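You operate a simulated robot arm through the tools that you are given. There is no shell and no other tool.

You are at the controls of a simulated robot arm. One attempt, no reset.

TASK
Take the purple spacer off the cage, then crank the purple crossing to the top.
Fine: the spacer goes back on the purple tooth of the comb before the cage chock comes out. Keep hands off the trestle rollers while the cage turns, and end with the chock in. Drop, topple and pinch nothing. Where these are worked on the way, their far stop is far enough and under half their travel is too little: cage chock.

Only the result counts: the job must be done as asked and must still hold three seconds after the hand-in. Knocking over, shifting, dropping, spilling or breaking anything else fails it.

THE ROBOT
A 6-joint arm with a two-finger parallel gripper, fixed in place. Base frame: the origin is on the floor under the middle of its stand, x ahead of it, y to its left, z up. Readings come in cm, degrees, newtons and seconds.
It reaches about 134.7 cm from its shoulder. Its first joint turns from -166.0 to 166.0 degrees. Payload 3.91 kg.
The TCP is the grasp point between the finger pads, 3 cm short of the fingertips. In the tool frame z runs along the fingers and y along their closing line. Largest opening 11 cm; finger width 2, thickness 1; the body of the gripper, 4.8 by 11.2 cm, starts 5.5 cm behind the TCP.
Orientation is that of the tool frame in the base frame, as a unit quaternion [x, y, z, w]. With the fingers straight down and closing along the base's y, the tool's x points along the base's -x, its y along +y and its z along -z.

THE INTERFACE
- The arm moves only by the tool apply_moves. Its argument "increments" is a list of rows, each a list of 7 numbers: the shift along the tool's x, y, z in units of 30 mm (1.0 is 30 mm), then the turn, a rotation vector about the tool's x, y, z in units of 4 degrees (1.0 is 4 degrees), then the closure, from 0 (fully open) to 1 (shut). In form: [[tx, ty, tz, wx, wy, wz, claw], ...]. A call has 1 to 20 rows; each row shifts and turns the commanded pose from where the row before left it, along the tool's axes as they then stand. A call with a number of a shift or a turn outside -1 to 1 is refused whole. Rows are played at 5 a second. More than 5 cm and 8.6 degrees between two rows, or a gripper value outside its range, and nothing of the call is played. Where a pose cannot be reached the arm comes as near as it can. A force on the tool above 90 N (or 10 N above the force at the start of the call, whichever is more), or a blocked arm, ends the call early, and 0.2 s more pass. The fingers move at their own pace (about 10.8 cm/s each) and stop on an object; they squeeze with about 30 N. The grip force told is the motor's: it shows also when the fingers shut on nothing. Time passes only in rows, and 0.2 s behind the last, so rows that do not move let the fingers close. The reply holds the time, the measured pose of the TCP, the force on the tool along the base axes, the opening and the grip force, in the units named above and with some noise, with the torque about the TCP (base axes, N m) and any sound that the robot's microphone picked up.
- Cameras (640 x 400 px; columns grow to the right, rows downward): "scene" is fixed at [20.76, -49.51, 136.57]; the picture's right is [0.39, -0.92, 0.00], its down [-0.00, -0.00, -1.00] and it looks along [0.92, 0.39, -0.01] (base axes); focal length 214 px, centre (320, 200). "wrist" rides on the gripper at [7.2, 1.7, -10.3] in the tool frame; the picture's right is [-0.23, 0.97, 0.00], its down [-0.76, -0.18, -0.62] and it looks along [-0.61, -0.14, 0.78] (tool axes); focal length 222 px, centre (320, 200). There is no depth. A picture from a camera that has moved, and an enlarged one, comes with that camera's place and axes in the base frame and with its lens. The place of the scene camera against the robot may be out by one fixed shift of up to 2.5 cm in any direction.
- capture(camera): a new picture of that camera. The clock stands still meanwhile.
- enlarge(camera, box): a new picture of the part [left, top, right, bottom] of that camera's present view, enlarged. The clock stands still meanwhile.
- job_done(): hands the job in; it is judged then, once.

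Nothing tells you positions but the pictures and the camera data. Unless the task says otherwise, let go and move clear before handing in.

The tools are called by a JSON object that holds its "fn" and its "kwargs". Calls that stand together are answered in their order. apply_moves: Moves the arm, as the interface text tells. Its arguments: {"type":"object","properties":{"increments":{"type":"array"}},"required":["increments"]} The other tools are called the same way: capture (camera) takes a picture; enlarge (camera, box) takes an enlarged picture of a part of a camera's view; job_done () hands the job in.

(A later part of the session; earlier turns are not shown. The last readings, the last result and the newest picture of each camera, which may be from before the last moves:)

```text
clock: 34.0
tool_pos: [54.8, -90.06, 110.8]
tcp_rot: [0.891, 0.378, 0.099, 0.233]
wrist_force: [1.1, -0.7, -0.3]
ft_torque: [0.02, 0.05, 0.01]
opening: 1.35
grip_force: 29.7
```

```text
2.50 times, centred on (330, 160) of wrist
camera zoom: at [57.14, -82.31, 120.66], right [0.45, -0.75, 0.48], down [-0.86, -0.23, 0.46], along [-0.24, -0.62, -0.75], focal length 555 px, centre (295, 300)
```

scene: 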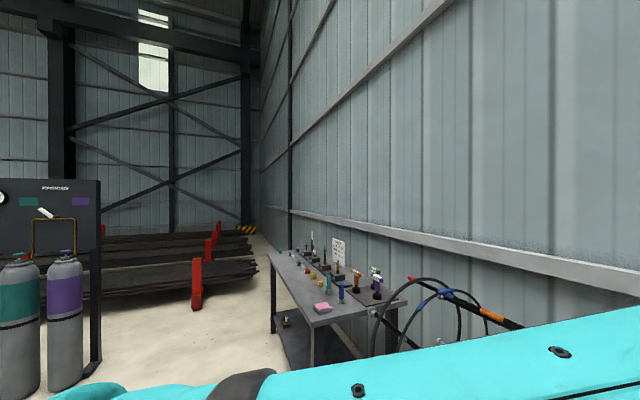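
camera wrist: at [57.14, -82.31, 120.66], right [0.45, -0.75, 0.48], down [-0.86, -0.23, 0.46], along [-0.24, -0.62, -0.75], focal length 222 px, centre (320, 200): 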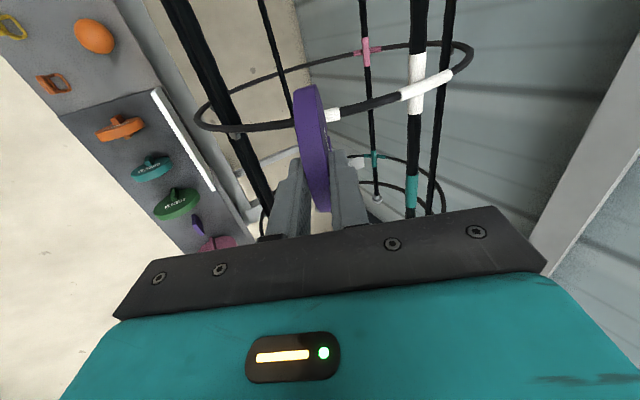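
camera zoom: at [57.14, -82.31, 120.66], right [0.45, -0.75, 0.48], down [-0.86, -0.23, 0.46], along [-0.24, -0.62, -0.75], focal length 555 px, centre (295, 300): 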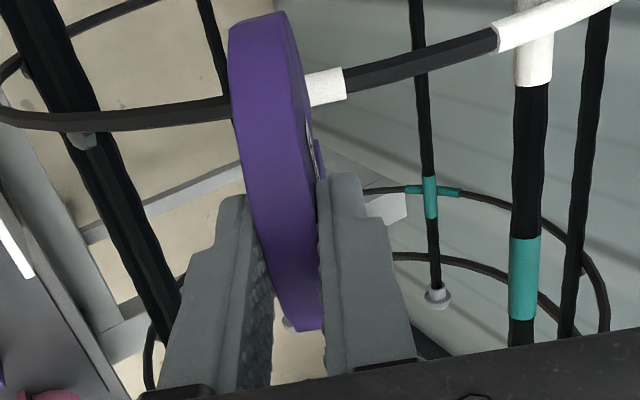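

The spacer is free and firmly held. I'll back away from the cage towards the base, then roll and level the tool for placing on the comb.

{"fn": "apply_moves", "kwargs": {"increments": [[0, -0.3, -0.5, 0, 0, 0, 1], [0, -0.8, -0.5, 0, 0, 0, 1], [0, -0.9, -0.5, 0, 0, 0, 1], [0, -0.9, -0.5, 0, 0, 0, 1], [0, -0.9, -0.5, 0, 0, 0, 1], [0, -0.9, -0.5, 0, 0, 0, 1], [0, -0.9, -0.5, 0, 0, 0, 1], [0, -0.9, -0.5, 0, 0, 0, 1]]}}

{"fn": "apply_moves", "kwargs": {"increments": [[0, 0, 0, 0, 0, -1, 1], [0, 0, 0, 0, 0, -1, 1], [0, 0, 0, 0, 0, -1, 1], [0, 0, 0, 0, 0, -1, 1], [0, 0, 0, 0, 0, -1, 1], [0, 0, 0, 0, 0, -1, 1], [0, 0, 0, 0, 0, -1, 1], [0, 0, 0, 0, 0, -1, 1], [0, 0, 0, 0, 0, -1, 1], [0, 0, 0, 0, 0, -1, 1], [0, 0, 0, 0, 0, -1, 1], [0, 0, 0, 0, 0, -1, 1], [0, 0, 0, 0, 0, -1, 1], [0, 0, 0, 0, 0, -1, 1], [0, 0, 0, 0, 0, -1, 1], [0, 0, 0, 0, 0, -1, 1], [0, 0, 0, 0, 0, -1, 1], [0, 0, 0, 0, 0, -1, 1], [0, 0, 0, 0, 0, -1, 1], [0, 0, 0, 0, 0, -1, 1]]}}

{"fn": "apply_moves", "kwargs": {"increments": [[0, 0, 0, 0, 0, -1, 1], [0, 0, 0, 0, 0, -1, 1], [0, 0, 0, 0, 0, -0.5, 1], [0, 0, 0, 0, 1, 0, 1], [0, 0, 0, 0, 1, 0, 1], [0, 0, 0, 0, 1, 0, 1], [0, 0, 0, 0, 1, 0, 1], [0, 0, 0, 0, 1, 0, 1], [0, 0, 0, 0, 1, 0, 1], [0, 0, 0, 0, 1, 0, 1], [0, 0, 0, 0, 0.3, 0, 1]]}}

{"fn": "capture", "kwargs": {"camera": "wrist"}}

```text
clock: 35.8
tool_pos: [38.39, -74.22, 111.58]
tcp_rot: [0.891, 0.378, 0.098, 0.232]
wrist_force: [0.7, -0.4, -0.9]
ft_torque: [0.0, 0.02, -0.02]
opening: 1.32
grip_force: 30.2
```

```text
clock: 40.0
tool_pos: [38.12, -74.25, 111.56]
tcp_rot: [0.44, 0.862, -0.075, 0.241]
wrist_force: [0.4, 0.8, -0.3]
ft_torque: [-0.03, 0.04, -0.03]
opening: 1.35
grip_force: 29.7
```

```text
clock: 42.4
tool_pos: [38.35, -74.16, 111.68]
tcp_rot: [0.374, 0.927, 0.0, 0.0]
wrist_force: [-0.3, -0.4, -0.2]
ft_torque: [0.02, -0.02, -0.01]
opening: 1.33
grip_force: 30.5
```

```text
taken
camera wrist: at [34.18, -67.87, 122.04], right [0.84, 0.54, 0.0], down [0.42, -0.66, 0.62], along [0.34, -0.52, -0.78], focal length 222 px, centre (320, 200)
```

wrist: 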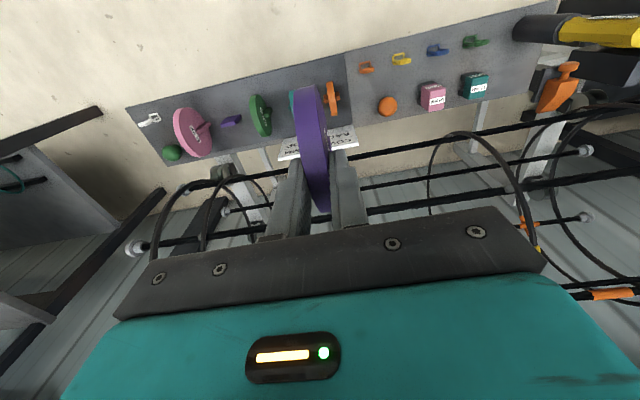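

I'll measure the tooth from this pose with the tool straight down, then from a second position.

{"fn": "enlarge", "kwargs": {"camera": "wrist", "box": [206, 100, 270, 140]}}

{"fn": "enlarge", "kwargs": {"camera": "wrist", "box": [120, 60, 360, 210]}}

```text
10.00 times, centred on (238, 120) of wrist
camera zoom: at [34.18, -67.87, 122.04], right [0.84, 0.54, 0.0], down [0.42, -0.66, 0.62], along [0.34, -0.52, -0.78], focal length 2221 px, centre (1140, 1000)
```

zoom: 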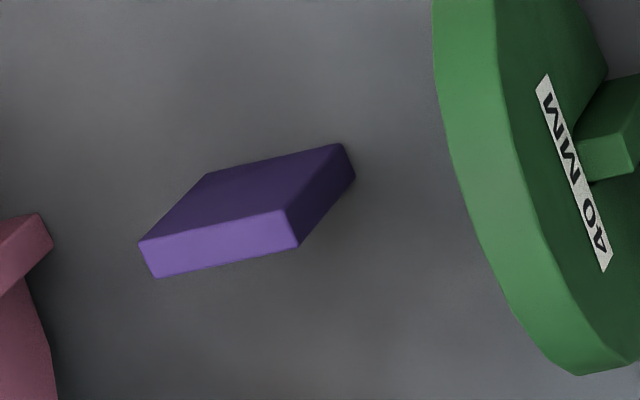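

```text
2.67 times, centred on (240, 135) of wrist
camera zoom: at [34.18, -67.87, 122.04], right [0.84, 0.54, 0.0], down [0.42, -0.66, 0.62], along [0.34, -0.52, -0.78], focal length 592 px, centre (533, 373)
```

zoom: 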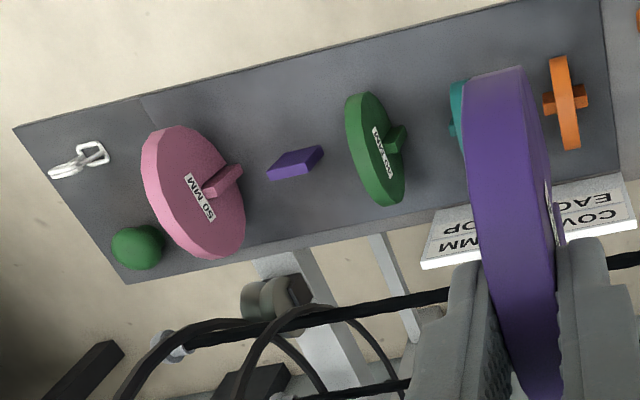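

{"fn": "apply_moves", "kwargs": {"increments": [[0.47, -0.55, 0.9, 0, 0, 0, 1], [0.47, -0.55, 0.9, 0, 0, 0, 1], [0.47, -0.55, 0.9, 0, 0, 0, 1], [0.47, -0.55, 0.9, 0, 0, 0, 1], [0.47, -0.55, 0.9, 0, 0, 0, 1]]}}

{"fn": "capture", "kwargs": {"camera": "wrist"}}

```text
clock: 43.6
tool_pos: [27.68, -75.29, 98.18]
tcp_rot: [0.374, 0.927, -0.001, 0.001]
wrist_force: [0.3, -0.1, 0.0]
ft_torque: [-0.03, 0.02, 0.01]
opening: 1.34
grip_force: 29.4
```

```text
taken
camera wrist: at [23.54, -68.94, 108.46], right [0.84, 0.54, 0.0], down [0.42, -0.66, 0.62], along [0.34, -0.52, -0.78], focal length 222 px, centre (320, 200)
```

wrist: 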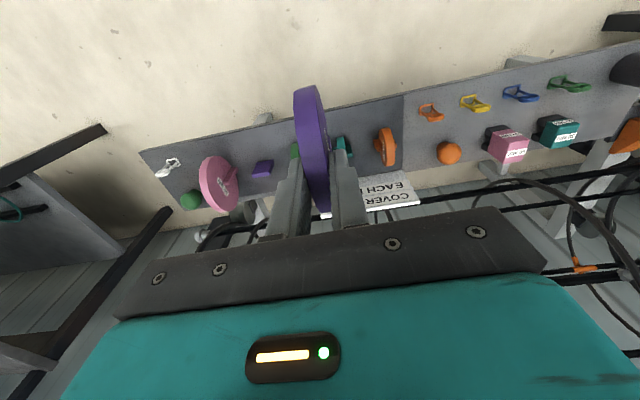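

{"fn": "enlarge", "kwargs": {"camera": "wrist", "box": [232, 148, 296, 188]}}

{"fn": "enlarge", "kwargs": {"camera": "wrist", "box": [130, 80, 370, 230]}}

```text
10.00 times, centred on (264, 168) of wrist
camera zoom: at [23.54, -68.94, 108.46], right [0.84, 0.54, 0.0], down [0.42, -0.66, 0.62], along [0.34, -0.52, -0.78], focal length 2221 px, centre (880, 520)
```

zoom: 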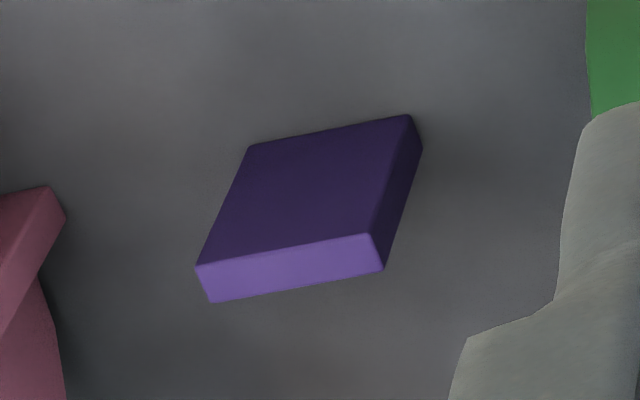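

```text
2.67 times, centred on (250, 155) of wrist
camera zoom: at [23.54, -68.94, 108.46], right [0.84, 0.54, 0.0], down [0.42, -0.66, 0.62], along [0.34, -0.52, -0.78], focal length 592 px, centre (507, 320)
```

zoom: 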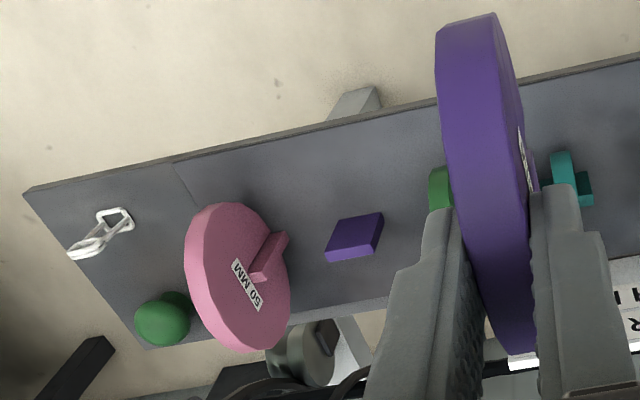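

Two views agree: tooth top at z = 72.0, board at 67.35, centre at (26.4, -94.4), turned about 1.5° from the tool. I'll move over it with the spacer still well above the neighbours.

{"fn": "apply_moves", "kwargs": {"increments": [[-0.832, -0.978, 0, 0, 0, 0.075, 1], [-0.832, -0.978, 0, 0, 0, 0.075, 1], [-0.832, -0.978, 0, 0, 0, 0.075, 1], [-0.832, -0.978, 0, 0, 0, 0.075, 1], [-0.832, -0.978, 0, 0, 0, 0.075, 1], [0, 0, 0.6, 0, 0, 0, 1], [0, 0, 0.6, 0, 0, 0, 1], [0, 0, 0.6, 0, 0, 0, 1], [0, 0, 0, 0, 0, 0, 1]]}}

{"fn": "capture", "kwargs": {"camera": "wrist"}}

{"fn": "enlarge", "kwargs": {"camera": "wrist", "box": [220, 60, 420, 220]}}

```text
clock: 45.6
tool_pos: [25.95, -94.43, 92.64]
tcp_rot: [0.387, 0.922, 0.0, 0.001]
wrist_force: [0.4, 0.0, -1.1]
ft_torque: [-0.01, -0.03, 0.0]
opening: 1.35
grip_force: 30.3
```

```text
taken
camera wrist: at [21.99, -87.87, 102.96], right [0.85, 0.52, 0.0], down [0.41, -0.67, 0.62], along [0.32, -0.53, -0.78], focal length 222 px, centre (320, 200)
```

wrist: 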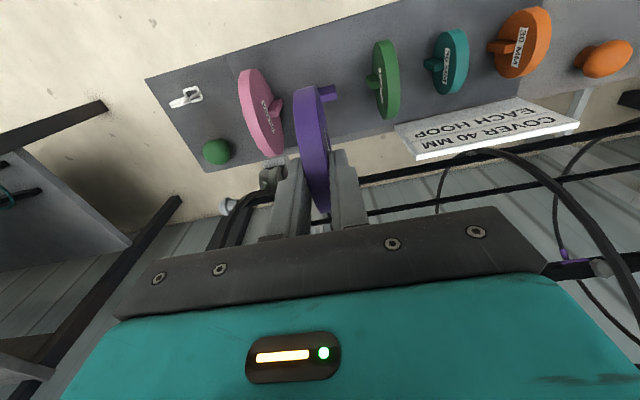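

```text
2.50 times, centred on (320, 140) of wrist
camera zoom: at [21.99, -87.87, 102.96], right [0.85, 0.52, 0.0], down [0.41, -0.67, 0.62], along [0.32, -0.53, -0.78], focal length 555 px, centre (320, 350)
```

zoom: 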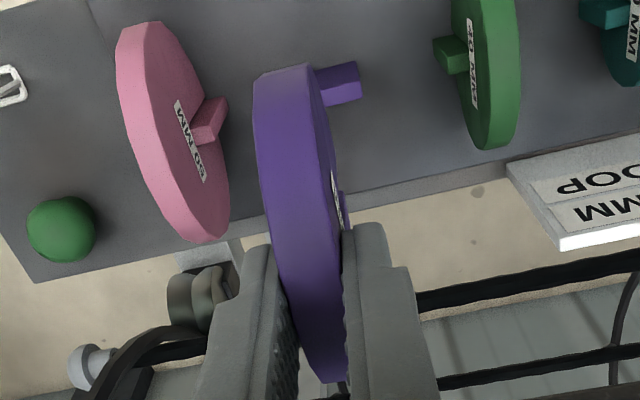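

{"fn": "enlarge", "kwargs": {"camera": "wrist", "box": [290, 70, 354, 110]}}

{"fn": "enlarge", "kwargs": {"camera": "wrist", "box": [280, 70, 380, 220]}}

```text
10.00 times, centred on (322, 90) of wrist
camera zoom: at [21.99, -87.87, 102.96], right [0.85, 0.52, 0.0], down [0.41, -0.67, 0.62], along [0.32, -0.53, -0.78], focal length 2221 px, centre (300, 1300)
```

zoom: 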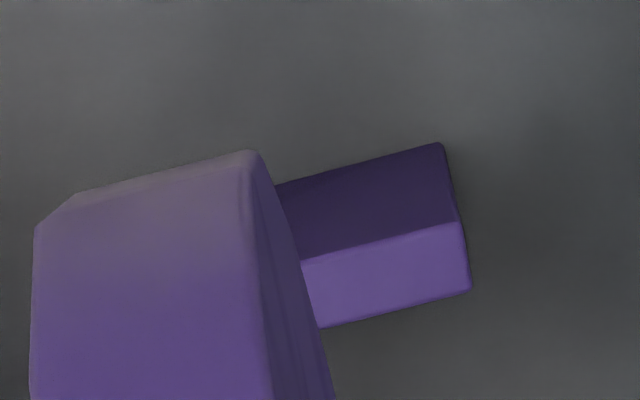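

```text
2.67 times, centred on (330, 145) of wrist
camera zoom: at [21.99, -87.87, 102.96], right [0.85, 0.52, 0.0], down [0.41, -0.67, 0.62], along [0.32, -0.53, -0.78], focal length 592 px, centre (293, 347)
```

zoom: 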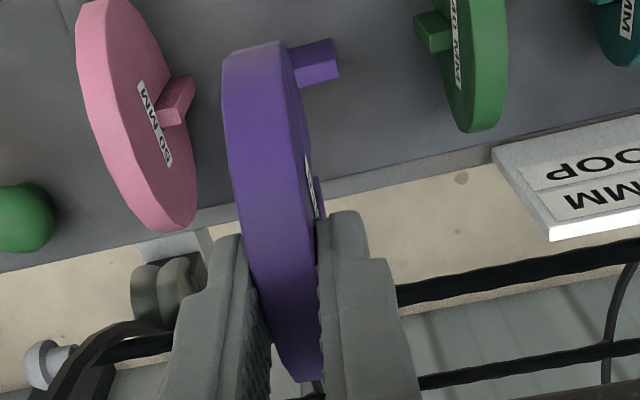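

Corrections of about half a centimetre are needed. I'll apply them and lower until the disc is just over a centimetre above the tooth, then re-check.

{"fn": "apply_moves", "kwargs": {"increments": [[-0.183, 0.103, 0, 0, 0, 0, 1], [0, 0, 0.68, 0, 0, 0, 1], [0, 0, 0.68, 0, 0, 0, 1], [0, 0, 0.68, 0, 0, 0, 1], [0, 0, 0.68, 0, 0, 0, 1], [0, 0, 0.68, 0, 0, 0, 1], [0, 0, 0, 0, 0, 0, 1]]}}

{"fn": "enlarge", "kwargs": {"camera": "wrist", "box": [270, 80, 390, 230]}}

{"fn": "enlarge", "kwargs": {"camera": "wrist", "box": [290, 80, 370, 140]}}

```text
clock: 47.2
tool_pos: [26.68, -94.67, 82.45]
tcp_rot: [0.387, 0.922, 0.0, 0.001]
wrist_force: [0.2, 0.3, -0.5]
ft_torque: [0.01, 0.02, 0.02]
opening: 1.33
grip_force: 30.1
```

```text
2.67 times, centred on (330, 155) of wrist
camera zoom: at [22.81, -88.2, 92.83], right [0.85, 0.52, 0.0], down [0.41, -0.67, 0.62], along [0.32, -0.53, -0.78], focal length 592 px, centre (293, 320)
```

zoom: 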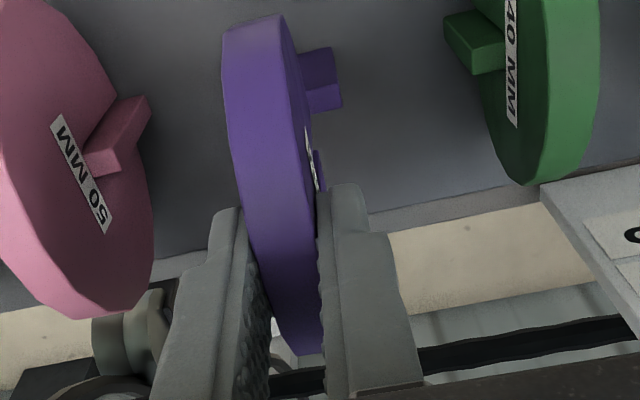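

```text
6.67 times, centred on (330, 110) of wrist
camera zoom: at [22.81, -88.2, 92.83], right [0.85, 0.52, 0.0], down [0.41, -0.67, 0.62], along [0.32, -0.53, -0.78], focal length 1481 px, centre (253, 800)
```

zoom: 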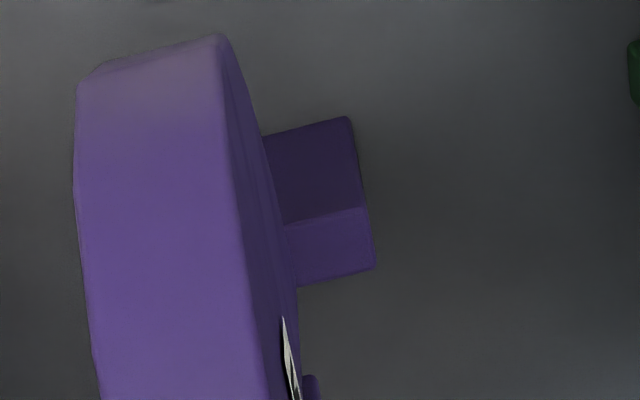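

The tooth is within 2 mm of the slot's expected line. I'll nudge inward and lower in small steps while watching the force.

{"fn": "apply_moves", "kwargs": {"increments": [[0.06, -0.01, 0, 0, 0, 0, 1], [0, 0, 0.2, 0, 0, 0, 1], [0, 0, 0.2, 0, 0, 0, 1], [0, 0, 0, 0, 0, 0, 1]]}}

{"fn": "enlarge", "kwargs": {"camera": "wrist", "box": [290, 80, 370, 140]}}

```text
clock: 48.2
tool_pos: [26.46, -94.38, 81.46]
tcp_rot: [0.386, 0.922, 0.0, 0.0]
wrist_force: [-0.1, -0.7, 5.5]
ft_torque: [-0.08, 0.02, -0.01]
opening: 1.36
grip_force: 30.0
```

```text
6.67 times, centred on (330, 110) of wrist
camera zoom: at [22.61, -87.97, 91.73], right [0.85, 0.52, 0.0], down [0.41, -0.67, 0.62], along [0.33, -0.53, -0.78], focal length 1481 px, centre (253, 800)
```

zoom: 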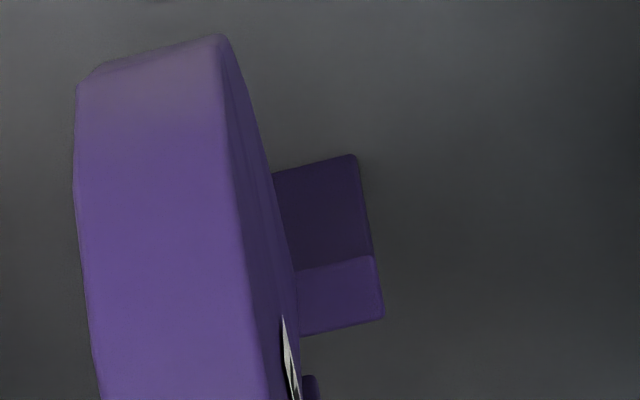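

There's light contact (5.5 N), so the slot isn't quite over the tooth. I'll lift 3 mm, shift 1.5 mm outward and try again.

{"fn": "apply_moves", "kwargs": {"increments": [[0, 0, -0.12, 0, 0, 0, 1], [-0.05, 0, 0, 0, 0, 0, 1], [0, 0, 0, 0, 0, 0, 1]]}}

{"fn": "enlarge", "kwargs": {"camera": "wrist", "box": [290, 80, 370, 140]}}

```text
clock: 49.0
tool_pos: [26.72, -94.48, 81.78]
tcp_rot: [0.387, 0.922, -0.001, 0.001]
wrist_force: [-0.4, -0.6, -0.4]
ft_torque: [0.0, 0.01, 0.0]
opening: 1.35
grip_force: 29.8
```

```text
6.67 times, centred on (330, 110) of wrist
camera zoom: at [22.79, -88.09, 92.07], right [0.85, 0.52, 0.0], down [0.41, -0.67, 0.62], along [0.32, -0.53, -0.78], focal length 1481 px, centre (253, 800)
```

zoom: 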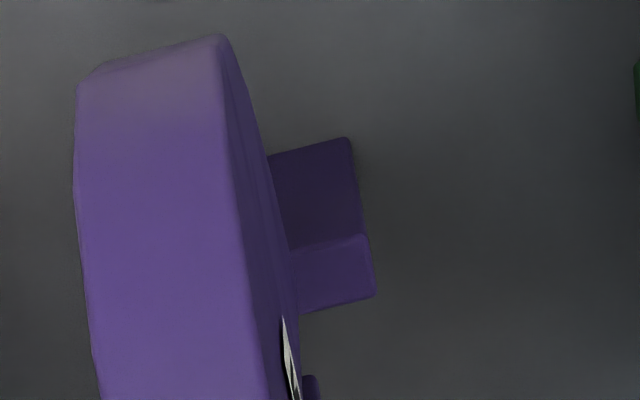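

{"fn": "apply_moves", "kwargs": {"increments": [[0, 0, 0.1, 0, 0, 0, 1], [0, 0, 0.1, 0, 0, 0, 1], [0, 0, 0, 0, 0, 0, 1]]}}

```text
clock: 49.8
tool_pos: [26.72, -94.35, 81.52]
tcp_rot: [0.386, 0.922, -0.002, 0.001]
wrist_force: [0.2, -1.5, 20.6]
ft_torque: [-0.11, 0.12, 0.02]
opening: 1.34
grip_force: 30.2
```

Contact again at the same height; the torque suggests the slot sits a little further inward on the disc, so I'll shift another 2 mm outward and retry.

{"fn": "apply_moves", "kwargs": {"increments": [[0, 0, -0.15, 0, 0, 0, 1], [-0.06, 0, 0, 0, 0, 0, 1], [0, 0, 0, 0, 0, 0, 1]]}}

{"fn": "enlarge", "kwargs": {"camera": "wrist", "box": [290, 80, 370, 140]}}

{"fn": "apply_moves", "kwargs": {"increments": [[0, 0, 0.1, 0, 0, 0, 1], [0, 0, 0.05, 0, 0, 0, 1], [0, 0, 0, 0, 0, 0, 1]]}}

```text
clock: 50.6
tool_pos: [26.75, -94.67, 81.58]
tcp_rot: [0.385, 0.923, 0.0, 0.0]
wrist_force: [0.5, -0.1, -0.2]
ft_torque: [-0.01, -0.02, -0.03]
opening: 1.34
grip_force: 30.3
```

```text
6.67 times, centred on (330, 110) of wrist
camera zoom: at [22.89, -88.24, 91.88], right [0.85, 0.52, 0.0], down [0.41, -0.67, 0.62], along [0.32, -0.53, -0.78], focal length 1481 px, centre (253, 800)
```

zoom: 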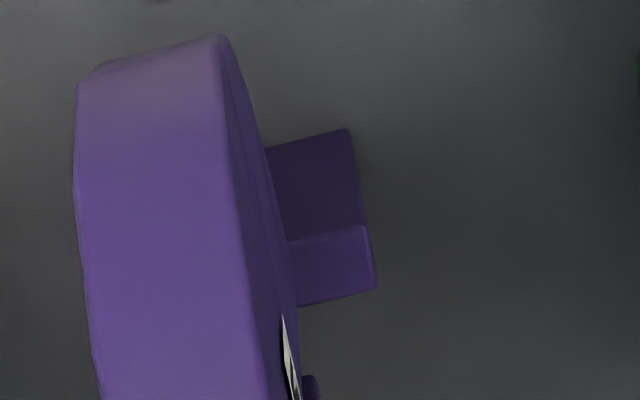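

```text
clock: 51.4
tool_pos: [26.9, -94.61, 81.24]
tcp_rot: [0.387, 0.922, -0.001, 0.002]
wrist_force: [-0.7, -2.6, 25.5]
ft_torque: [-0.04, 0.1, 0.03]
opening: 1.38
grip_force: 30.3
```

Re-deriving the disc radius (about 4.47 cm) puts the slot slightly the other way, near -0.15 cm in tool x. I'll lift, shift 5 mm inward, and check the picture before lowering.

{"fn": "apply_moves", "kwargs": {"increments": [[0, 0, -0.15, 0, 0, 0, 1], [0.16, 0, 0, 0, 0, 0, 1], [0, 0, 0, 0, 0, 0, 1]]}}

{"fn": "enlarge", "kwargs": {"camera": "wrist", "box": [290, 80, 370, 140]}}

```text
clock: 52.2
tool_pos: [26.52, -94.39, 81.43]
tcp_rot: [0.387, 0.922, 0.0, 0.0]
wrist_force: [0.2, -0.2, -0.7]
ft_torque: [0.0, -0.01, -0.02]
opening: 1.35
grip_force: 29.9
```

```text
6.67 times, centred on (330, 110) of wrist
camera zoom: at [22.54, -87.92, 91.82], right [0.85, 0.52, 0.0], down [0.41, -0.67, 0.62], along [0.32, -0.53, -0.78], focal length 1481 px, centre (253, 800)
```

zoom: 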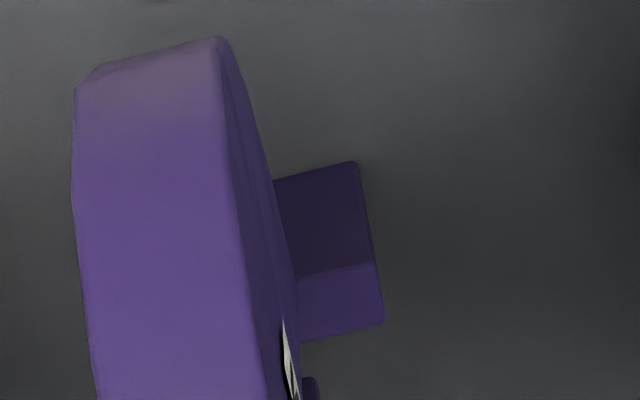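

{"fn": "apply_moves", "kwargs": {"increments": [[0, 0, 0.08, 0, 0, 0, 1], [0, 0, 0.05, 0, 0, 0, 1], [0, 0, 0, 0, 0, 0, 1]]}}

```text
clock: 53.0
tool_pos: [26.45, -94.48, 81.32]
tcp_rot: [0.387, 0.922, 0.0, 0.001]
wrist_force: [-1.4, 0.2, 11.3]
ft_torque: [0.11, 0.13, -0.02]
opening: 1.34
grip_force: 30.6
```

I'll search by sliding in sub-millimetre steps under light downward pressure, watching for the force to drop as the slot meets the tooth.

{"fn": "apply_moves", "kwargs": {"increments": [[0.03, 0, 0, 0, 0, 0, 1], [0, 0, 0, 0, 0, 0, 1]]}}

{"fn": "apply_moves", "kwargs": {"increments": [[0.03, 0, 0, 0, 0, 0, 1], [0, 0, 0, 0, 0, 0, 1]]}}

{"fn": "apply_moves", "kwargs": {"increments": [[0.03, 0, 0, 0, 0, 0, 1], [0, 0, 0, 0, 0, 0, 1]]}}

```text
clock: 53.6
tool_pos: [26.59, -94.29, 81.18]
tcp_rot: [0.387, 0.922, 0.0, 0.0]
wrist_force: [-0.6, 0.9, -0.3]
ft_torque: [0.06, -0.01, -0.01]
opening: 1.35
grip_force: 30.4
```

```text
clock: 54.2
tool_pos: [26.45, -94.33, 81.15]
tcp_rot: [0.386, 0.922, -0.001, 0.001]
wrist_force: [-0.3, -0.1, -0.5]
ft_torque: [0.0, 0.0, -0.02]
opening: 1.34
grip_force: 30.2
```

```text
clock: 54.8
tool_pos: [26.4, -94.11, 81.19]
tcp_rot: [0.386, 0.922, 0.0, 0.001]
wrist_force: [-0.8, 0.5, -0.7]
ft_torque: [0.0, 0.01, 0.0]
opening: 1.37
grip_force: 30.1
```

The force vanished, so the slot seems to be over the tooth. I'll step back 1 mm to the middle of the free zone and lower a little.

{"fn": "apply_moves", "kwargs": {"increments": [[-0.02, 0, 0, 0, 0, 0, 1], [0, 0, 0.08, 0, 0, 0, 1], [0, 0, 0, 0, 0, 0, 1]]}}

{"fn": "enlarge", "kwargs": {"camera": "wrist", "box": [290, 80, 370, 140]}}

```text
clock: 55.6
tool_pos: [26.42, -94.13, 80.93]
tcp_rot: [0.386, 0.922, 0.0, 0.0]
wrist_force: [0.4, 0.2, 0.2]
ft_torque: [-0.02, 0.03, 0.02]
opening: 1.34
grip_force: 30.3
```

```text
6.67 times, centred on (330, 110) of wrist
camera zoom: at [22.39, -87.75, 91.27], right [0.85, 0.52, 0.0], down [0.41, -0.67, 0.62], along [0.32, -0.53, -0.78], focal length 1481 px, centre (253, 800)
```

zoom: 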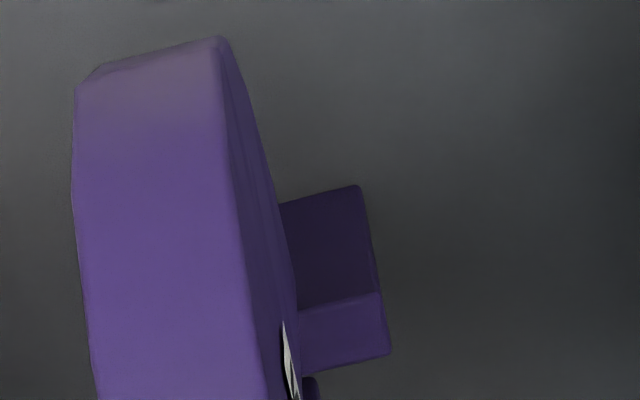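

{"fn": "apply_moves", "kwargs": {"increments": [[0, 0, 0.1, 0, 0, 0, 1], [0, 0, 0.1, 0, 0, 0, 1], [0, 0, 0, 0, 0, 0, 1]]}}

{"fn": "apply_moves", "kwargs": {"increments": [[0, 0, 0.1, 0, 0, 0, 1], [0, 0, 0.1, 0, 0, 0, 1], [0, 0, 0, 0, 0, 0, 1]]}}

{"fn": "enlarge", "kwargs": {"camera": "wrist", "box": [270, 80, 390, 230]}}

```text
clock: 56.4
tool_pos: [26.38, -94.14, 80.3]
tcp_rot: [0.387, 0.922, 0.0, 0.001]
wrist_force: [-0.2, 0.1, -0.7]
ft_torque: [-0.02, 0.0, -0.01]
opening: 1.32
grip_force: 29.7
```

```text
clock: 57.2
tool_pos: [26.34, -94.17, 79.73]
tcp_rot: [0.387, 0.922, 0.0, 0.001]
wrist_force: [0.7, -0.3, -0.6]
ft_torque: [0.02, 0.0, 0.02]
opening: 1.35
grip_force: 30.0
```

```text
2.67 times, centred on (330, 155) of wrist
camera zoom: at [22.37, -87.78, 90.06], right [0.85, 0.52, 0.0], down [0.41, -0.67, 0.62], along [0.32, -0.53, -0.78], focal length 592 px, centre (293, 320)
```

zoom: 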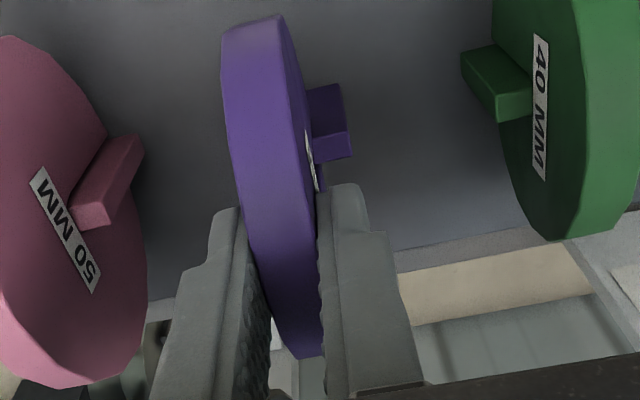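

{"fn": "apply_moves", "kwargs": {"increments": [[0, 0, 0.1, 0, 0, 0, 1], [0, 0, 0.1, 0, 0, 0, 1], [0, 0, 0.1, 0, 0, 0, 1], [0, 0, 0, 0, 0, 0, 1]]}}

{"fn": "apply_moves", "kwargs": {"increments": [[0, 0, 0.1, 0, 0, 0, 1], [0, 0, 0.1, 0, 0, 0, 1], [0, 0, 0.1, 0, 0, 0, 1], [0, 0, 0, 0, 0, 0, 1]]}}

{"fn": "enlarge", "kwargs": {"camera": "wrist", "box": [270, 80, 390, 230]}}

```text
clock: 58.2
tool_pos: [26.39, -94.13, 78.82]
tcp_rot: [0.386, 0.922, -0.001, 0.001]
wrist_force: [0.2, 0.1, 0.0]
ft_torque: [-0.01, 0.0, 0.0]
opening: 1.36
grip_force: 29.8
```

```text
clock: 59.2
tool_pos: [26.21, -94.19, 78.05]
tcp_rot: [0.387, 0.922, 0.0, 0.0]
wrist_force: [0.6, 0.0, -0.6]
ft_torque: [-0.02, -0.01, 0.0]
opening: 1.34
grip_force: 29.9
```

```text
2.67 times, centred on (330, 155) of wrist
camera zoom: at [22.36, -87.74, 88.28], right [0.85, 0.52, 0.0], down [0.41, -0.67, 0.62], along [0.32, -0.53, -0.78], focal length 592 px, centre (293, 320)
```

zoom: 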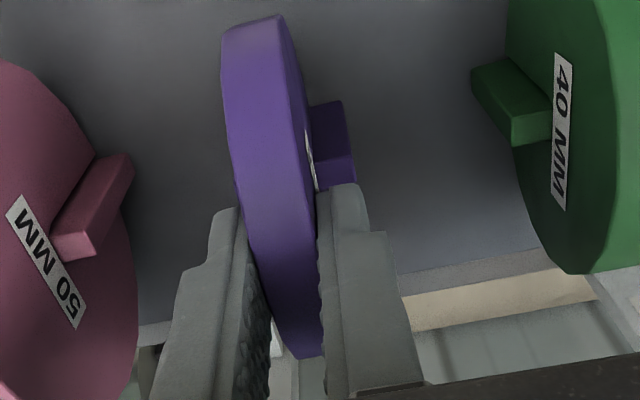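

{"fn": "apply_moves", "kwargs": {"increments": [[0, 0, 0.1, 0, 0, 0, 1], [0, 0, 0.1, 0, 0, 0, 1], [0, 0, 0, 0, 0, 0, 1]]}}

{"fn": "apply_moves", "kwargs": {"increments": [[0, 0, 0.08, 0, 0, 0, 1], [0, 0, 0, 0, 0, 0, 1]]}}

{"fn": "apply_moves", "kwargs": {"increments": [[0, 0, 0.07, 0, 0, 0, 1], [0, 0, 0, 0, 0, 0, 1]]}}

{"fn": "enlarge", "kwargs": {"camera": "wrist", "box": [270, 80, 390, 230]}}

```text
clock: 60.0
tool_pos: [26.38, -94.23, 77.37]
tcp_rot: [0.386, 0.922, 0.0, 0.001]
wrist_force: [-0.4, 0.9, 0.6]
ft_torque: [0.0, -0.03, 0.0]
opening: 1.35
grip_force: 30.4
```

```text
clock: 60.6
tool_pos: [26.44, -94.17, 77.09]
tcp_rot: [0.386, 0.923, -0.001, 0.0]
wrist_force: [-0.4, -0.2, -0.4]
ft_torque: [0.0, -0.05, -0.01]
opening: 1.35
grip_force: 29.9
```

```text
clock: 61.2
tool_pos: [26.5, -94.3, 76.87]
tcp_rot: [0.387, 0.922, -0.001, 0.0]
wrist_force: [0.3, 0.3, -0.5]
ft_torque: [-0.01, 0.0, -0.02]
opening: 1.34
grip_force: 29.9
```

```text
2.67 times, centred on (330, 155) of wrist
camera zoom: at [22.5, -87.79, 87.27], right [0.85, 0.52, 0.0], down [0.41, -0.67, 0.62], along [0.32, -0.53, -0.78], focal length 592 px, centre (293, 320)
```

zoom: 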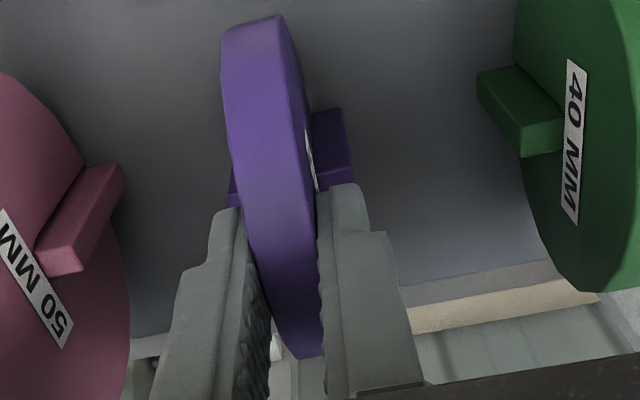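

{"fn": "apply_moves", "kwargs": {"increments": [[0, 0, 0.05, 0, 0, 0, 1], [0, 0, 0, 0, 0, 0, 1]]}}

{"fn": "apply_moves", "kwargs": {"increments": [[0, 0, 0.05, 0, 0, 0, 1], [0, 0, 0, 0, 0, 0, 1]]}}

{"fn": "apply_moves", "kwargs": {"increments": [[0, 0, 0.05, 0, 0, 0, 1], [0, 0, 0, 0, 0, 0, 1]]}}

```text
clock: 61.8
tool_pos: [26.43, -94.33, 76.57]
tcp_rot: [0.386, 0.922, 0.0, 0.001]
wrist_force: [0.2, -0.3, 0.1]
ft_torque: [0.01, 0.0, 0.04]
opening: 1.33
grip_force: 30.1
```

```text
clock: 62.4
tool_pos: [26.49, -94.23, 76.66]
tcp_rot: [0.386, 0.922, 0.001, 0.002]
wrist_force: [-0.2, 0.5, -0.3]
ft_torque: [0.01, 0.02, 0.02]
opening: 1.37
grip_force: 30.0
```

```text
clock: 63.0
tool_pos: [26.38, -94.12, 76.53]
tcp_rot: [0.386, 0.922, 0.0, 0.0]
wrist_force: [0.0, -1.8, 6.5]
ft_torque: [-0.11, -0.03, -0.01]
opening: 1.36
grip_force: 29.9
```

Contact at z = 76.5 matches the seated height. I'll check the picture before opening.

{"fn": "capture", "kwargs": {"camera": "wrist"}}

{"fn": "enlarge", "kwargs": {"camera": "wrist", "box": [230, 70, 410, 230]}}

```text
taken
camera wrist: at [22.45, -87.73, 86.8], right [0.85, 0.52, 0.0], down [0.41, -0.67, 0.62], along [0.33, -0.53, -0.78], focal length 222 px, centre (320, 200)
```

wrist: 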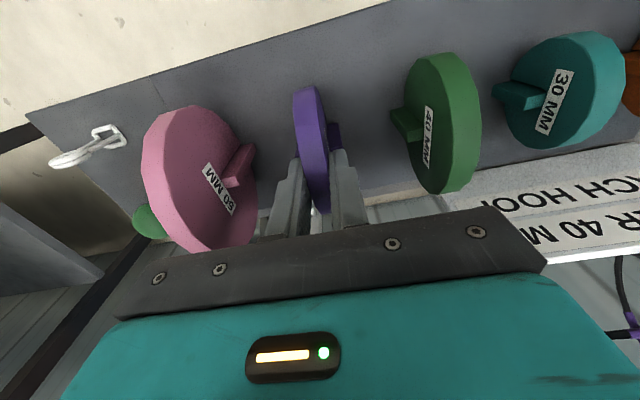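

```text
2.50 times, centred on (320, 150) of wrist
camera zoom: at [22.45, -87.73, 86.8], right [0.85, 0.52, 0.0], down [0.41, -0.67, 0.62], along [0.33, -0.53, -0.78], focal length 555 px, centre (320, 325)
```

zoom: 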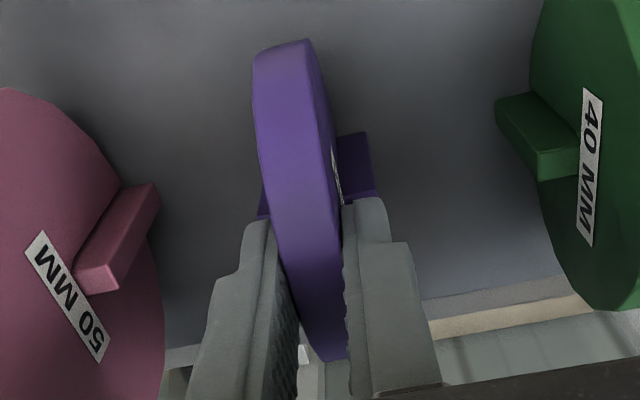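

Seated upright on the purple tooth. I'll open slowly just enough to clear it.

{"fn": "apply_moves", "kwargs": {"increments": [[0, 0, 0, 0, 0, 0, 0.86], [0, 0, 0, 0, 0, 0, 0.84], [0, 0, 0, 0, 0, 0, 0.8], [0, 0, 0, 0, 0, 0, 0.75], [0, 0, 0, 0, 0, 0, 0.7], [0, 0, 0, 0, 0, 0, 0.7]]}}

{"fn": "enlarge", "kwargs": {"camera": "wrist", "box": [230, 70, 410, 230]}}

```text
clock: 64.4
tool_pos: [26.41, -94.24, 76.45]
tcp_rot: [0.386, 0.922, 0.0, 0.001]
wrist_force: [0.5, 0.4, -0.9]
ft_torque: [0.0, -0.05, 0.01]
opening: 3.29
grip_force: 0.0
```

```text
2.50 times, centred on (320, 150) of wrist
camera zoom: at [22.45, -87.75, 86.73], right [0.85, 0.52, 0.0], down [0.41, -0.67, 0.62], along [0.32, -0.53, -0.78], focal length 555 px, centre (320, 325)
```

zoom: 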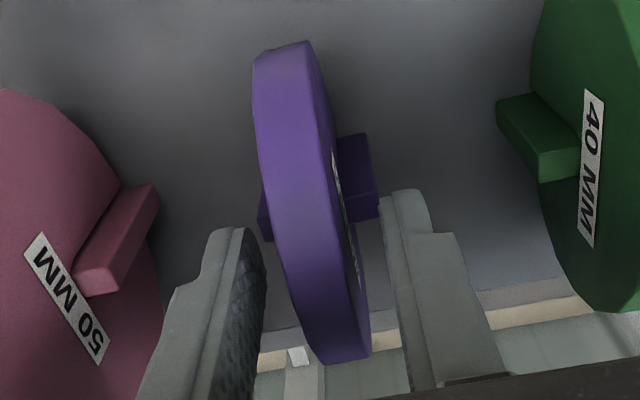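

The spacer stays on the tooth. Retracting straight up.

{"fn": "apply_moves", "kwargs": {"increments": [[0, 0, -0.2, 0, 0, 0, 0.7], [0, 0, -0.4, 0, 0, 0, 0.68], [0, 0, -0.6, 0, 0, 0, 0.68], [0, 0, -0.8, 0, 0, 0, 0.68], [0, 0, -0.8, 0, 0, 0, 0.68], [0.3, 0, -0.8, 0, 0, 0, 0.68], [0.5, 0, -0.8, 0, 0, 0, 0.68], [0.5, 0, -0.8, 0, 0, 0, 0.68]]}}

{"fn": "capture", "kwargs": {"camera": "wrist"}}

{"fn": "enlarge", "kwargs": {"camera": "wrist", "box": [250, 80, 410, 180]}}

```text
clock: 66.2
tool_pos: [23.27, -91.62, 92.04]
tcp_rot: [0.386, 0.922, 0.001, 0.0]
wrist_force: [0.3, 1.1, -0.4]
ft_torque: [0.02, 0.01, -0.02]
opening: 3.51
grip_force: 0.1
```

```text
taken
camera wrist: at [19.44, -85.17, 102.35], right [0.85, 0.52, 0.0], down [0.41, -0.67, 0.62], along [0.32, -0.53, -0.78], focal length 222 px, centre (320, 200)
```

wrist: 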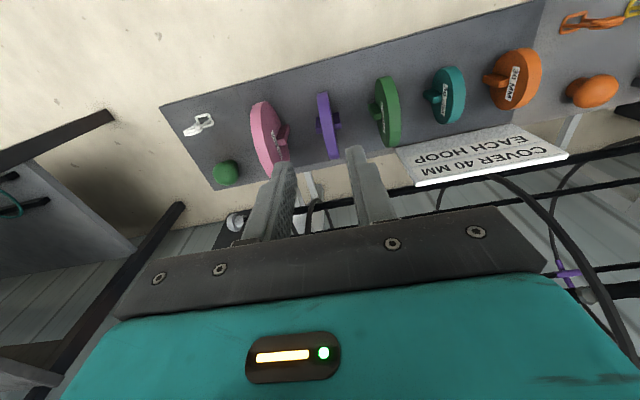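

```text
4.00 times, centred on (330, 130) of wrist
camera zoom: at [19.44, -85.17, 102.35], right [0.85, 0.52, 0.0], down [0.41, -0.67, 0.62], along [0.32, -0.53, -0.78], focal length 888 px, centre (280, 480)
```

zoom: 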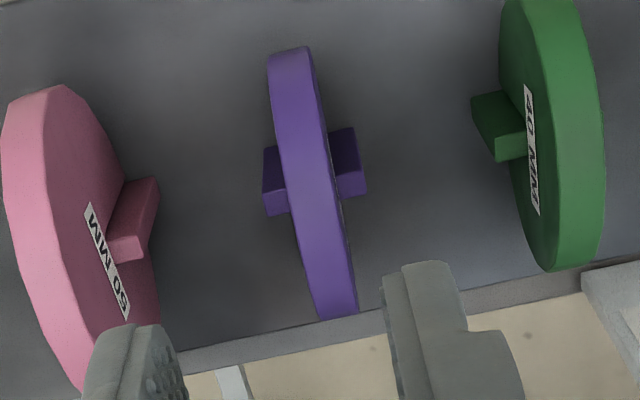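

The spacer is properly back on the purple tooth. Now I'll lift and travel along to the crank end to inspect the chock and crank.

{"fn": "apply_moves", "kwargs": {"increments": [[0.7, 0, -0.9, 0, 0, 0, 0.5], [0.7, 0, -0.9, 0, 0, 0, 0.3], [0.7, 0, -0.9, 0, 0, 0, 0], [0.7, 0, -0.9, 0, 0, 0, 0], [0.7, 0.5, -0.9, 0, 0, 0, 0], [0.7, 1, -0.5, 0, 0, 0, 0], [0, 1, 0, 0, 0, 0, 0], [0, 1, 0, 0, 0, 0, 0], [0, 1, 0, 0, 0, 0, 0], [0, 1, 0, 0, 0, 0, 0], [0, 1, 0, 0, 0, 0, 0], [0, 1, 0, 0, 0, 0, 0], [0, 1, 0, 0, 0, 0, 0], [0, 1, 0, 0, 0, 0, 0], [0, 1, 0, 0, 0, 0, 0], [0, 1, 0, 0, 0, 0, 0], [0, 1, 0, 0, 0, 0, 0], [0, 1, 0, 0, 0, 0, 0], [0, 1, 0, 0, 0, 0, 0], [0, 1, 0, 0, 0, 0, 0]]}}

{"fn": "apply_moves", "kwargs": {"increments": [[0, 1, 0, 0, 0, 0, 0], [0, 1, 0, 0, 0, 0, 0], [0, 1, 0, 0, 0, 0, 0], [0, 1, 0, 0, 0, 0, 0], [0, 1, 0, 0, 0, 0, 0], [0, 1, 0, 0, 0, 0, 0], [0, 1, 0, 0, 0, 0, 0], [0, 1, 0, 0, 0, 0, 0], [0, 1, 0, 0, 0, 0, 0], [0, 1, 0, 0, 0, 0, 0]]}}

{"fn": "capture", "kwargs": {"camera": "wrist"}}

{"fn": "capture", "kwargs": {"camera": "scene"}}

```text
clock: 70.4
tool_pos: [48.11, -49.9, 107.11]
tcp_rot: [0.387, 0.922, -0.001, 0.001]
wrist_force: [-0.4, -0.5, -0.6]
ft_torque: [0.0, -0.02, -0.04]
opening: 10.98
grip_force: 0.0
```

```text
clock: 72.6
tool_pos: [69.16, -29.12, 106.99]
tcp_rot: [0.387, 0.922, 0.0, 0.0]
wrist_force: [-0.6, 0.7, -0.3]
ft_torque: [-0.01, -0.01, -0.05]
opening: 11.01
grip_force: 0.0
```

```text
taken
camera wrist: at [65.29, -22.63, 117.31], right [0.85, 0.52, 0.0], down [0.41, -0.67, 0.62], along [0.33, -0.53, -0.78], focal length 222 px, centre (320, 200)
```

wrist: 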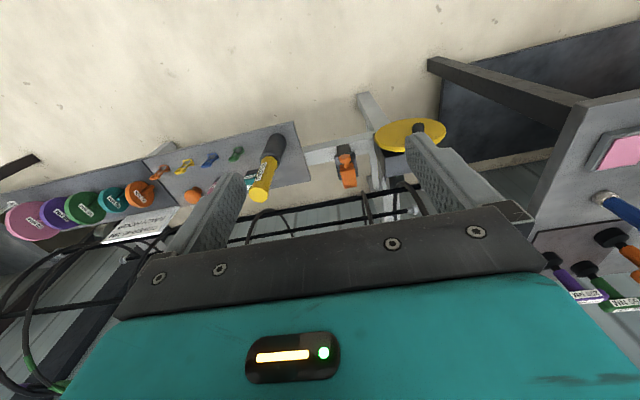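

```text
taken
```

scene: 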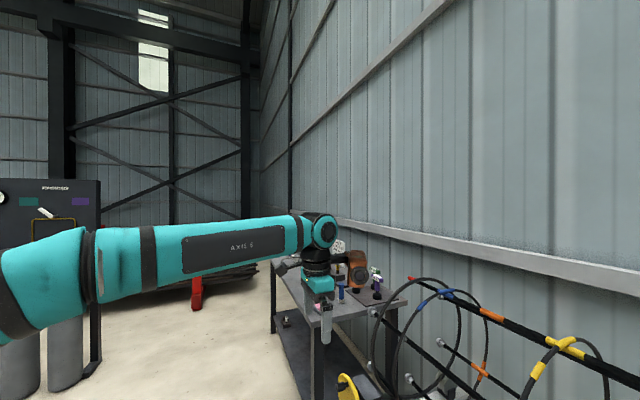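

{"fn": "enlarge", "kwargs": {"camera": "wrist", "box": [280, 80, 472, 200]}}

{"fn": "enlarge", "kwargs": {"camera": "wrist", "box": [320, 110, 400, 200]}}

{"fn": "enlarge", "kwargs": {"camera": "scene", "box": [300, 270, 500, 400]}}

```text
3.33 times, centred on (376, 140) of wrist
camera zoom: at [65.29, -22.63, 117.31], right [0.85, 0.52, 0.0], down [0.41, -0.67, 0.62], along [0.33, -0.53, -0.78], focal length 740 px, centre (133, 400)
```

zoom: 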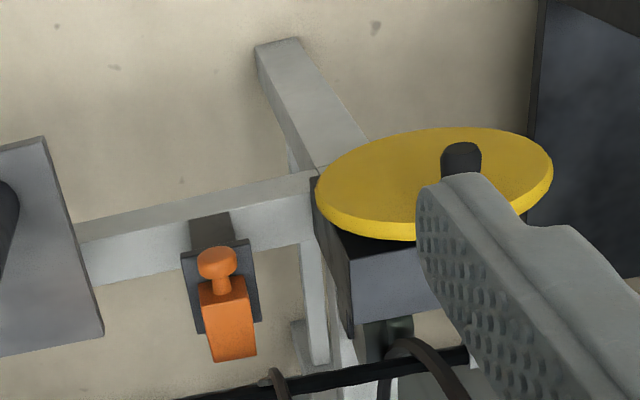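

```text
4.44 times, centred on (360, 155) of wrist
camera zoom: at [65.29, -22.63, 117.31], right [0.85, 0.52, 0.0], down [0.41, -0.67, 0.62], along [0.33, -0.53, -0.78], focal length 987 px, centre (142, 400)
```

zoom: 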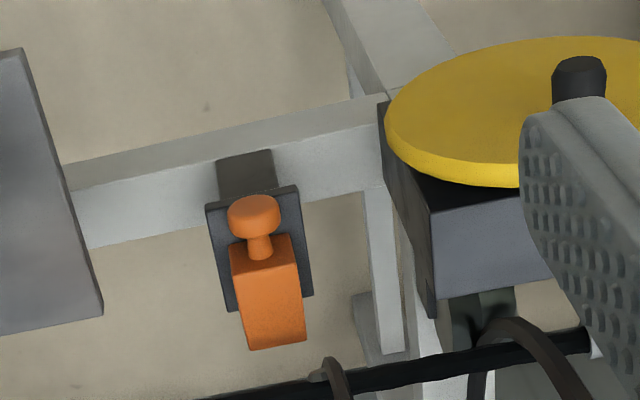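

```text
3.08 times, centred on (400, 335) of scene
camera zoom: at [20.76, -49.51, 136.57], right [0.39, -0.92, 0.0], down [0.0, 0.0, -1.0], along [0.92, 0.39, -0.01], focal length 660 px, centre (74, -215)
```

zoom: 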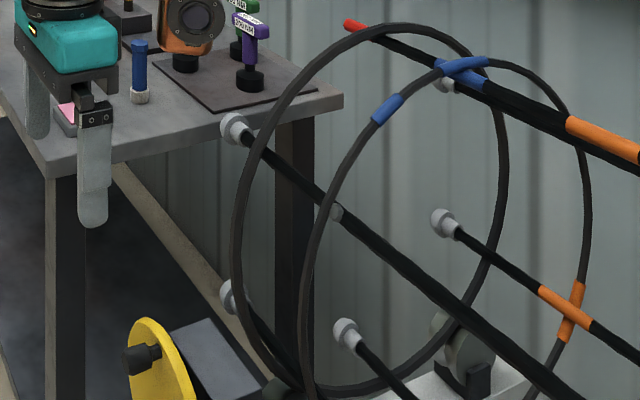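

The yellow crank disc faces the robot with a black handle, and the orange chock with a knob sits on a guide on the rail. I'll tilt and go lower for a closer look.

{"fn": "apply_moves", "kwargs": {"increments": [[0, 0.3, 0.5, 0, -1, 0, 0], [0, 0.3, 0.5, 0, -1, 0, 0], [0, 0.3, 0.5, 0, -1, 0, 0], [0, 0.3, 0.5, 0, -1, 0, 0], [0, 0.3, 0.5, 0, -1, 0, 0], [0.3, 0.3, 0.5, 0, -1, 0, 0], [0.3, 0.3, 0.5, 0, -1, 0, 0], [0.3, 0.3, 0.5, 0, -1, 0, 0]]}}

{"fn": "capture", "kwargs": {"camera": "wrist"}}

{"fn": "enlarge", "kwargs": {"camera": "wrist", "box": [230, 50, 470, 200]}}

```text
clock: 74.4
tool_pos: [74.67, -24.22, 94.39]
tcp_rot: [0.372, 0.886, -0.107, 0.255]
wrist_force: [0.4, 0.2, -0.1]
ft_torque: [0.02, -0.01, 0.03]
opening: 11.01
grip_force: 0.1
```

```text
taken
camera wrist: at [67.68, -14.63, 99.2], right [0.83, 0.54, 0.12], down [0.09, -0.35, 0.93], along [0.55, -0.76, -0.34], focal length 222 px, centre (320, 200)
```

wrist: 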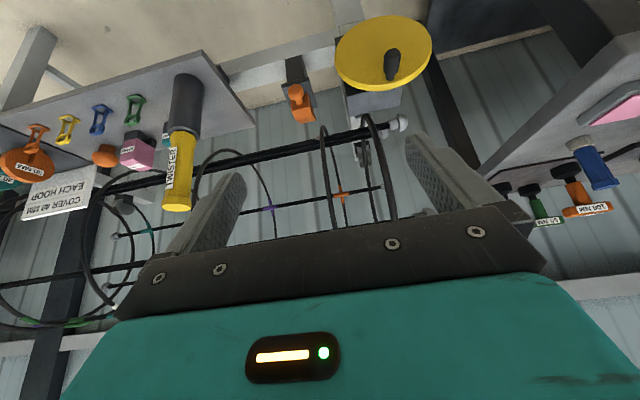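

```text
2.67 times, centred on (350, 125) of wrist
camera zoom: at [67.68, -14.63, 99.2], right [0.83, 0.54, 0.12], down [0.09, -0.35, 0.93], along [0.55, -0.76, -0.34], focal length 592 px, centre (240, 400)
```

zoom: 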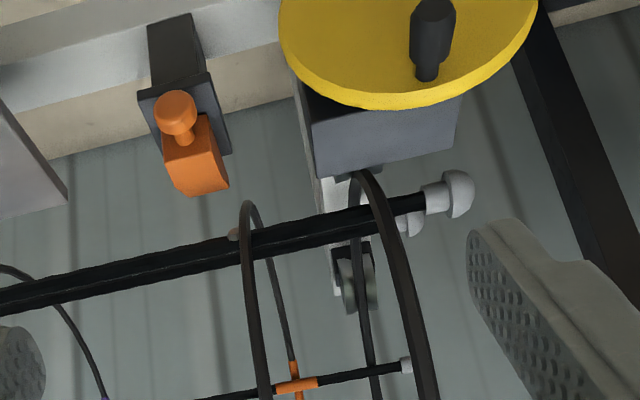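

Knob is near 90.8 outward, 31 along, z 64; the crank handle is at about 12 o'clock on a disc centred near 48 along, z 63. I'll go closer to the chock.

{"fn": "apply_moves", "kwargs": {"increments": [[0, -0.25, 0.9, 0, 0, 0, 0.3], [0, -0.25, 0.9, 0, 0, 0, 0.3], [0, -0.25, 0.9, 0, 0, 0, 0.3], [0, -0.25, 0.9, 0, 0, 0, 0.3], [0, -0.25, 0.9, 0, 0, 0, 0.3]]}}

{"fn": "capture", "kwargs": {"camera": "wrist"}}

{"fn": "enlarge", "kwargs": {"camera": "wrist", "box": [240, 40, 400, 180]}}

```text
clock: 75.6
tool_pos: [77.22, -31.88, 82.92]
tcp_rot: [0.372, 0.886, -0.107, 0.255]
wrist_force: [0.4, 0.4, 0.8]
ft_torque: [0.0, 0.03, 0.0]
opening: 7.7
grip_force: 0.1
```

```text
taken
camera wrist: at [70.29, -22.34, 87.8], right [0.83, 0.55, 0.12], down [0.09, -0.35, 0.93], along [0.55, -0.76, -0.34], focal length 222 px, centre (320, 200)
```

wrist: 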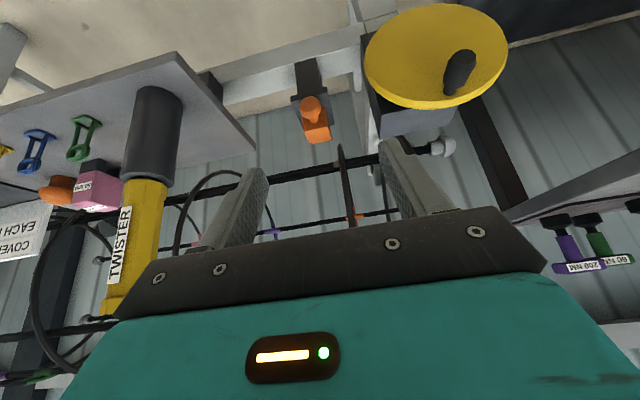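

```text
2.86 times, centred on (320, 110) of wrist
camera zoom: at [70.29, -22.34, 87.8], right [0.83, 0.55, 0.12], down [0.09, -0.35, 0.93], along [0.55, -0.76, -0.34], focal length 635 px, centre (320, 457)
```

zoom: 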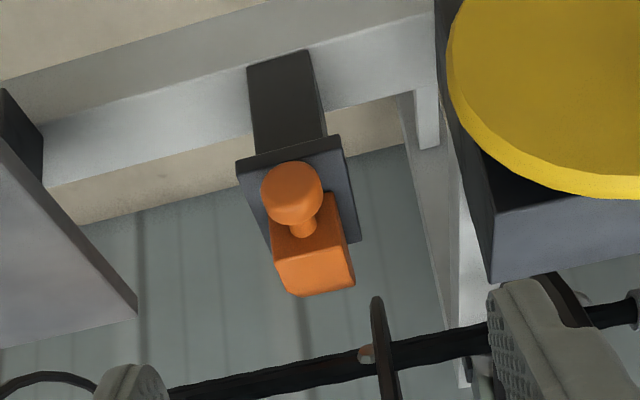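

I'd like to check the hand's own shape and the bulky part beside the wrist before working in tight spaces.

{"fn": "enlarge", "kwargs": {"camera": "scene", "box": [240, 190, 440, 400]}}

{"fn": "enlarge", "kwargs": {"camera": "wrist", "box": [80, 40, 280, 200]}}

```text
1.90 times, centred on (340, 295) of scene
camera zoom: at [20.76, -49.51, 136.57], right [0.39, -0.92, 0.0], down [0.0, 0.0, -1.0], along [0.92, 0.39, -0.01], focal length 408 px, centre (282, 19)
```

zoom: 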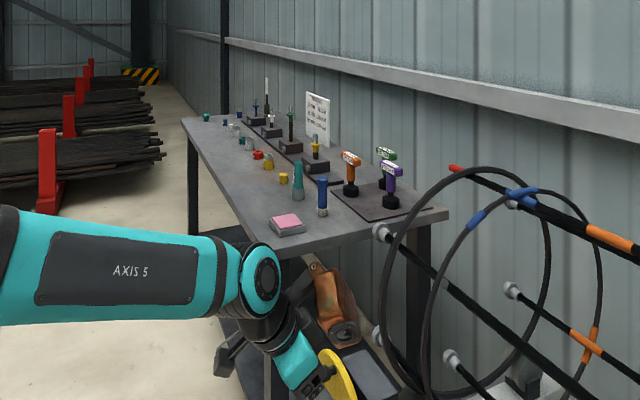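

```text
2.50 times, centred on (180, 120) of wrist
camera zoom: at [70.29, -22.34, 87.8], right [0.83, 0.55, 0.12], down [0.09, -0.35, 0.93], along [0.55, -0.76, -0.34], focal length 555 px, centre (670, 400)
```

zoom: 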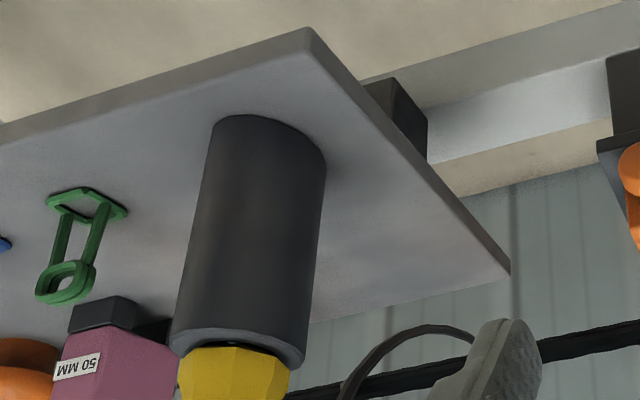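

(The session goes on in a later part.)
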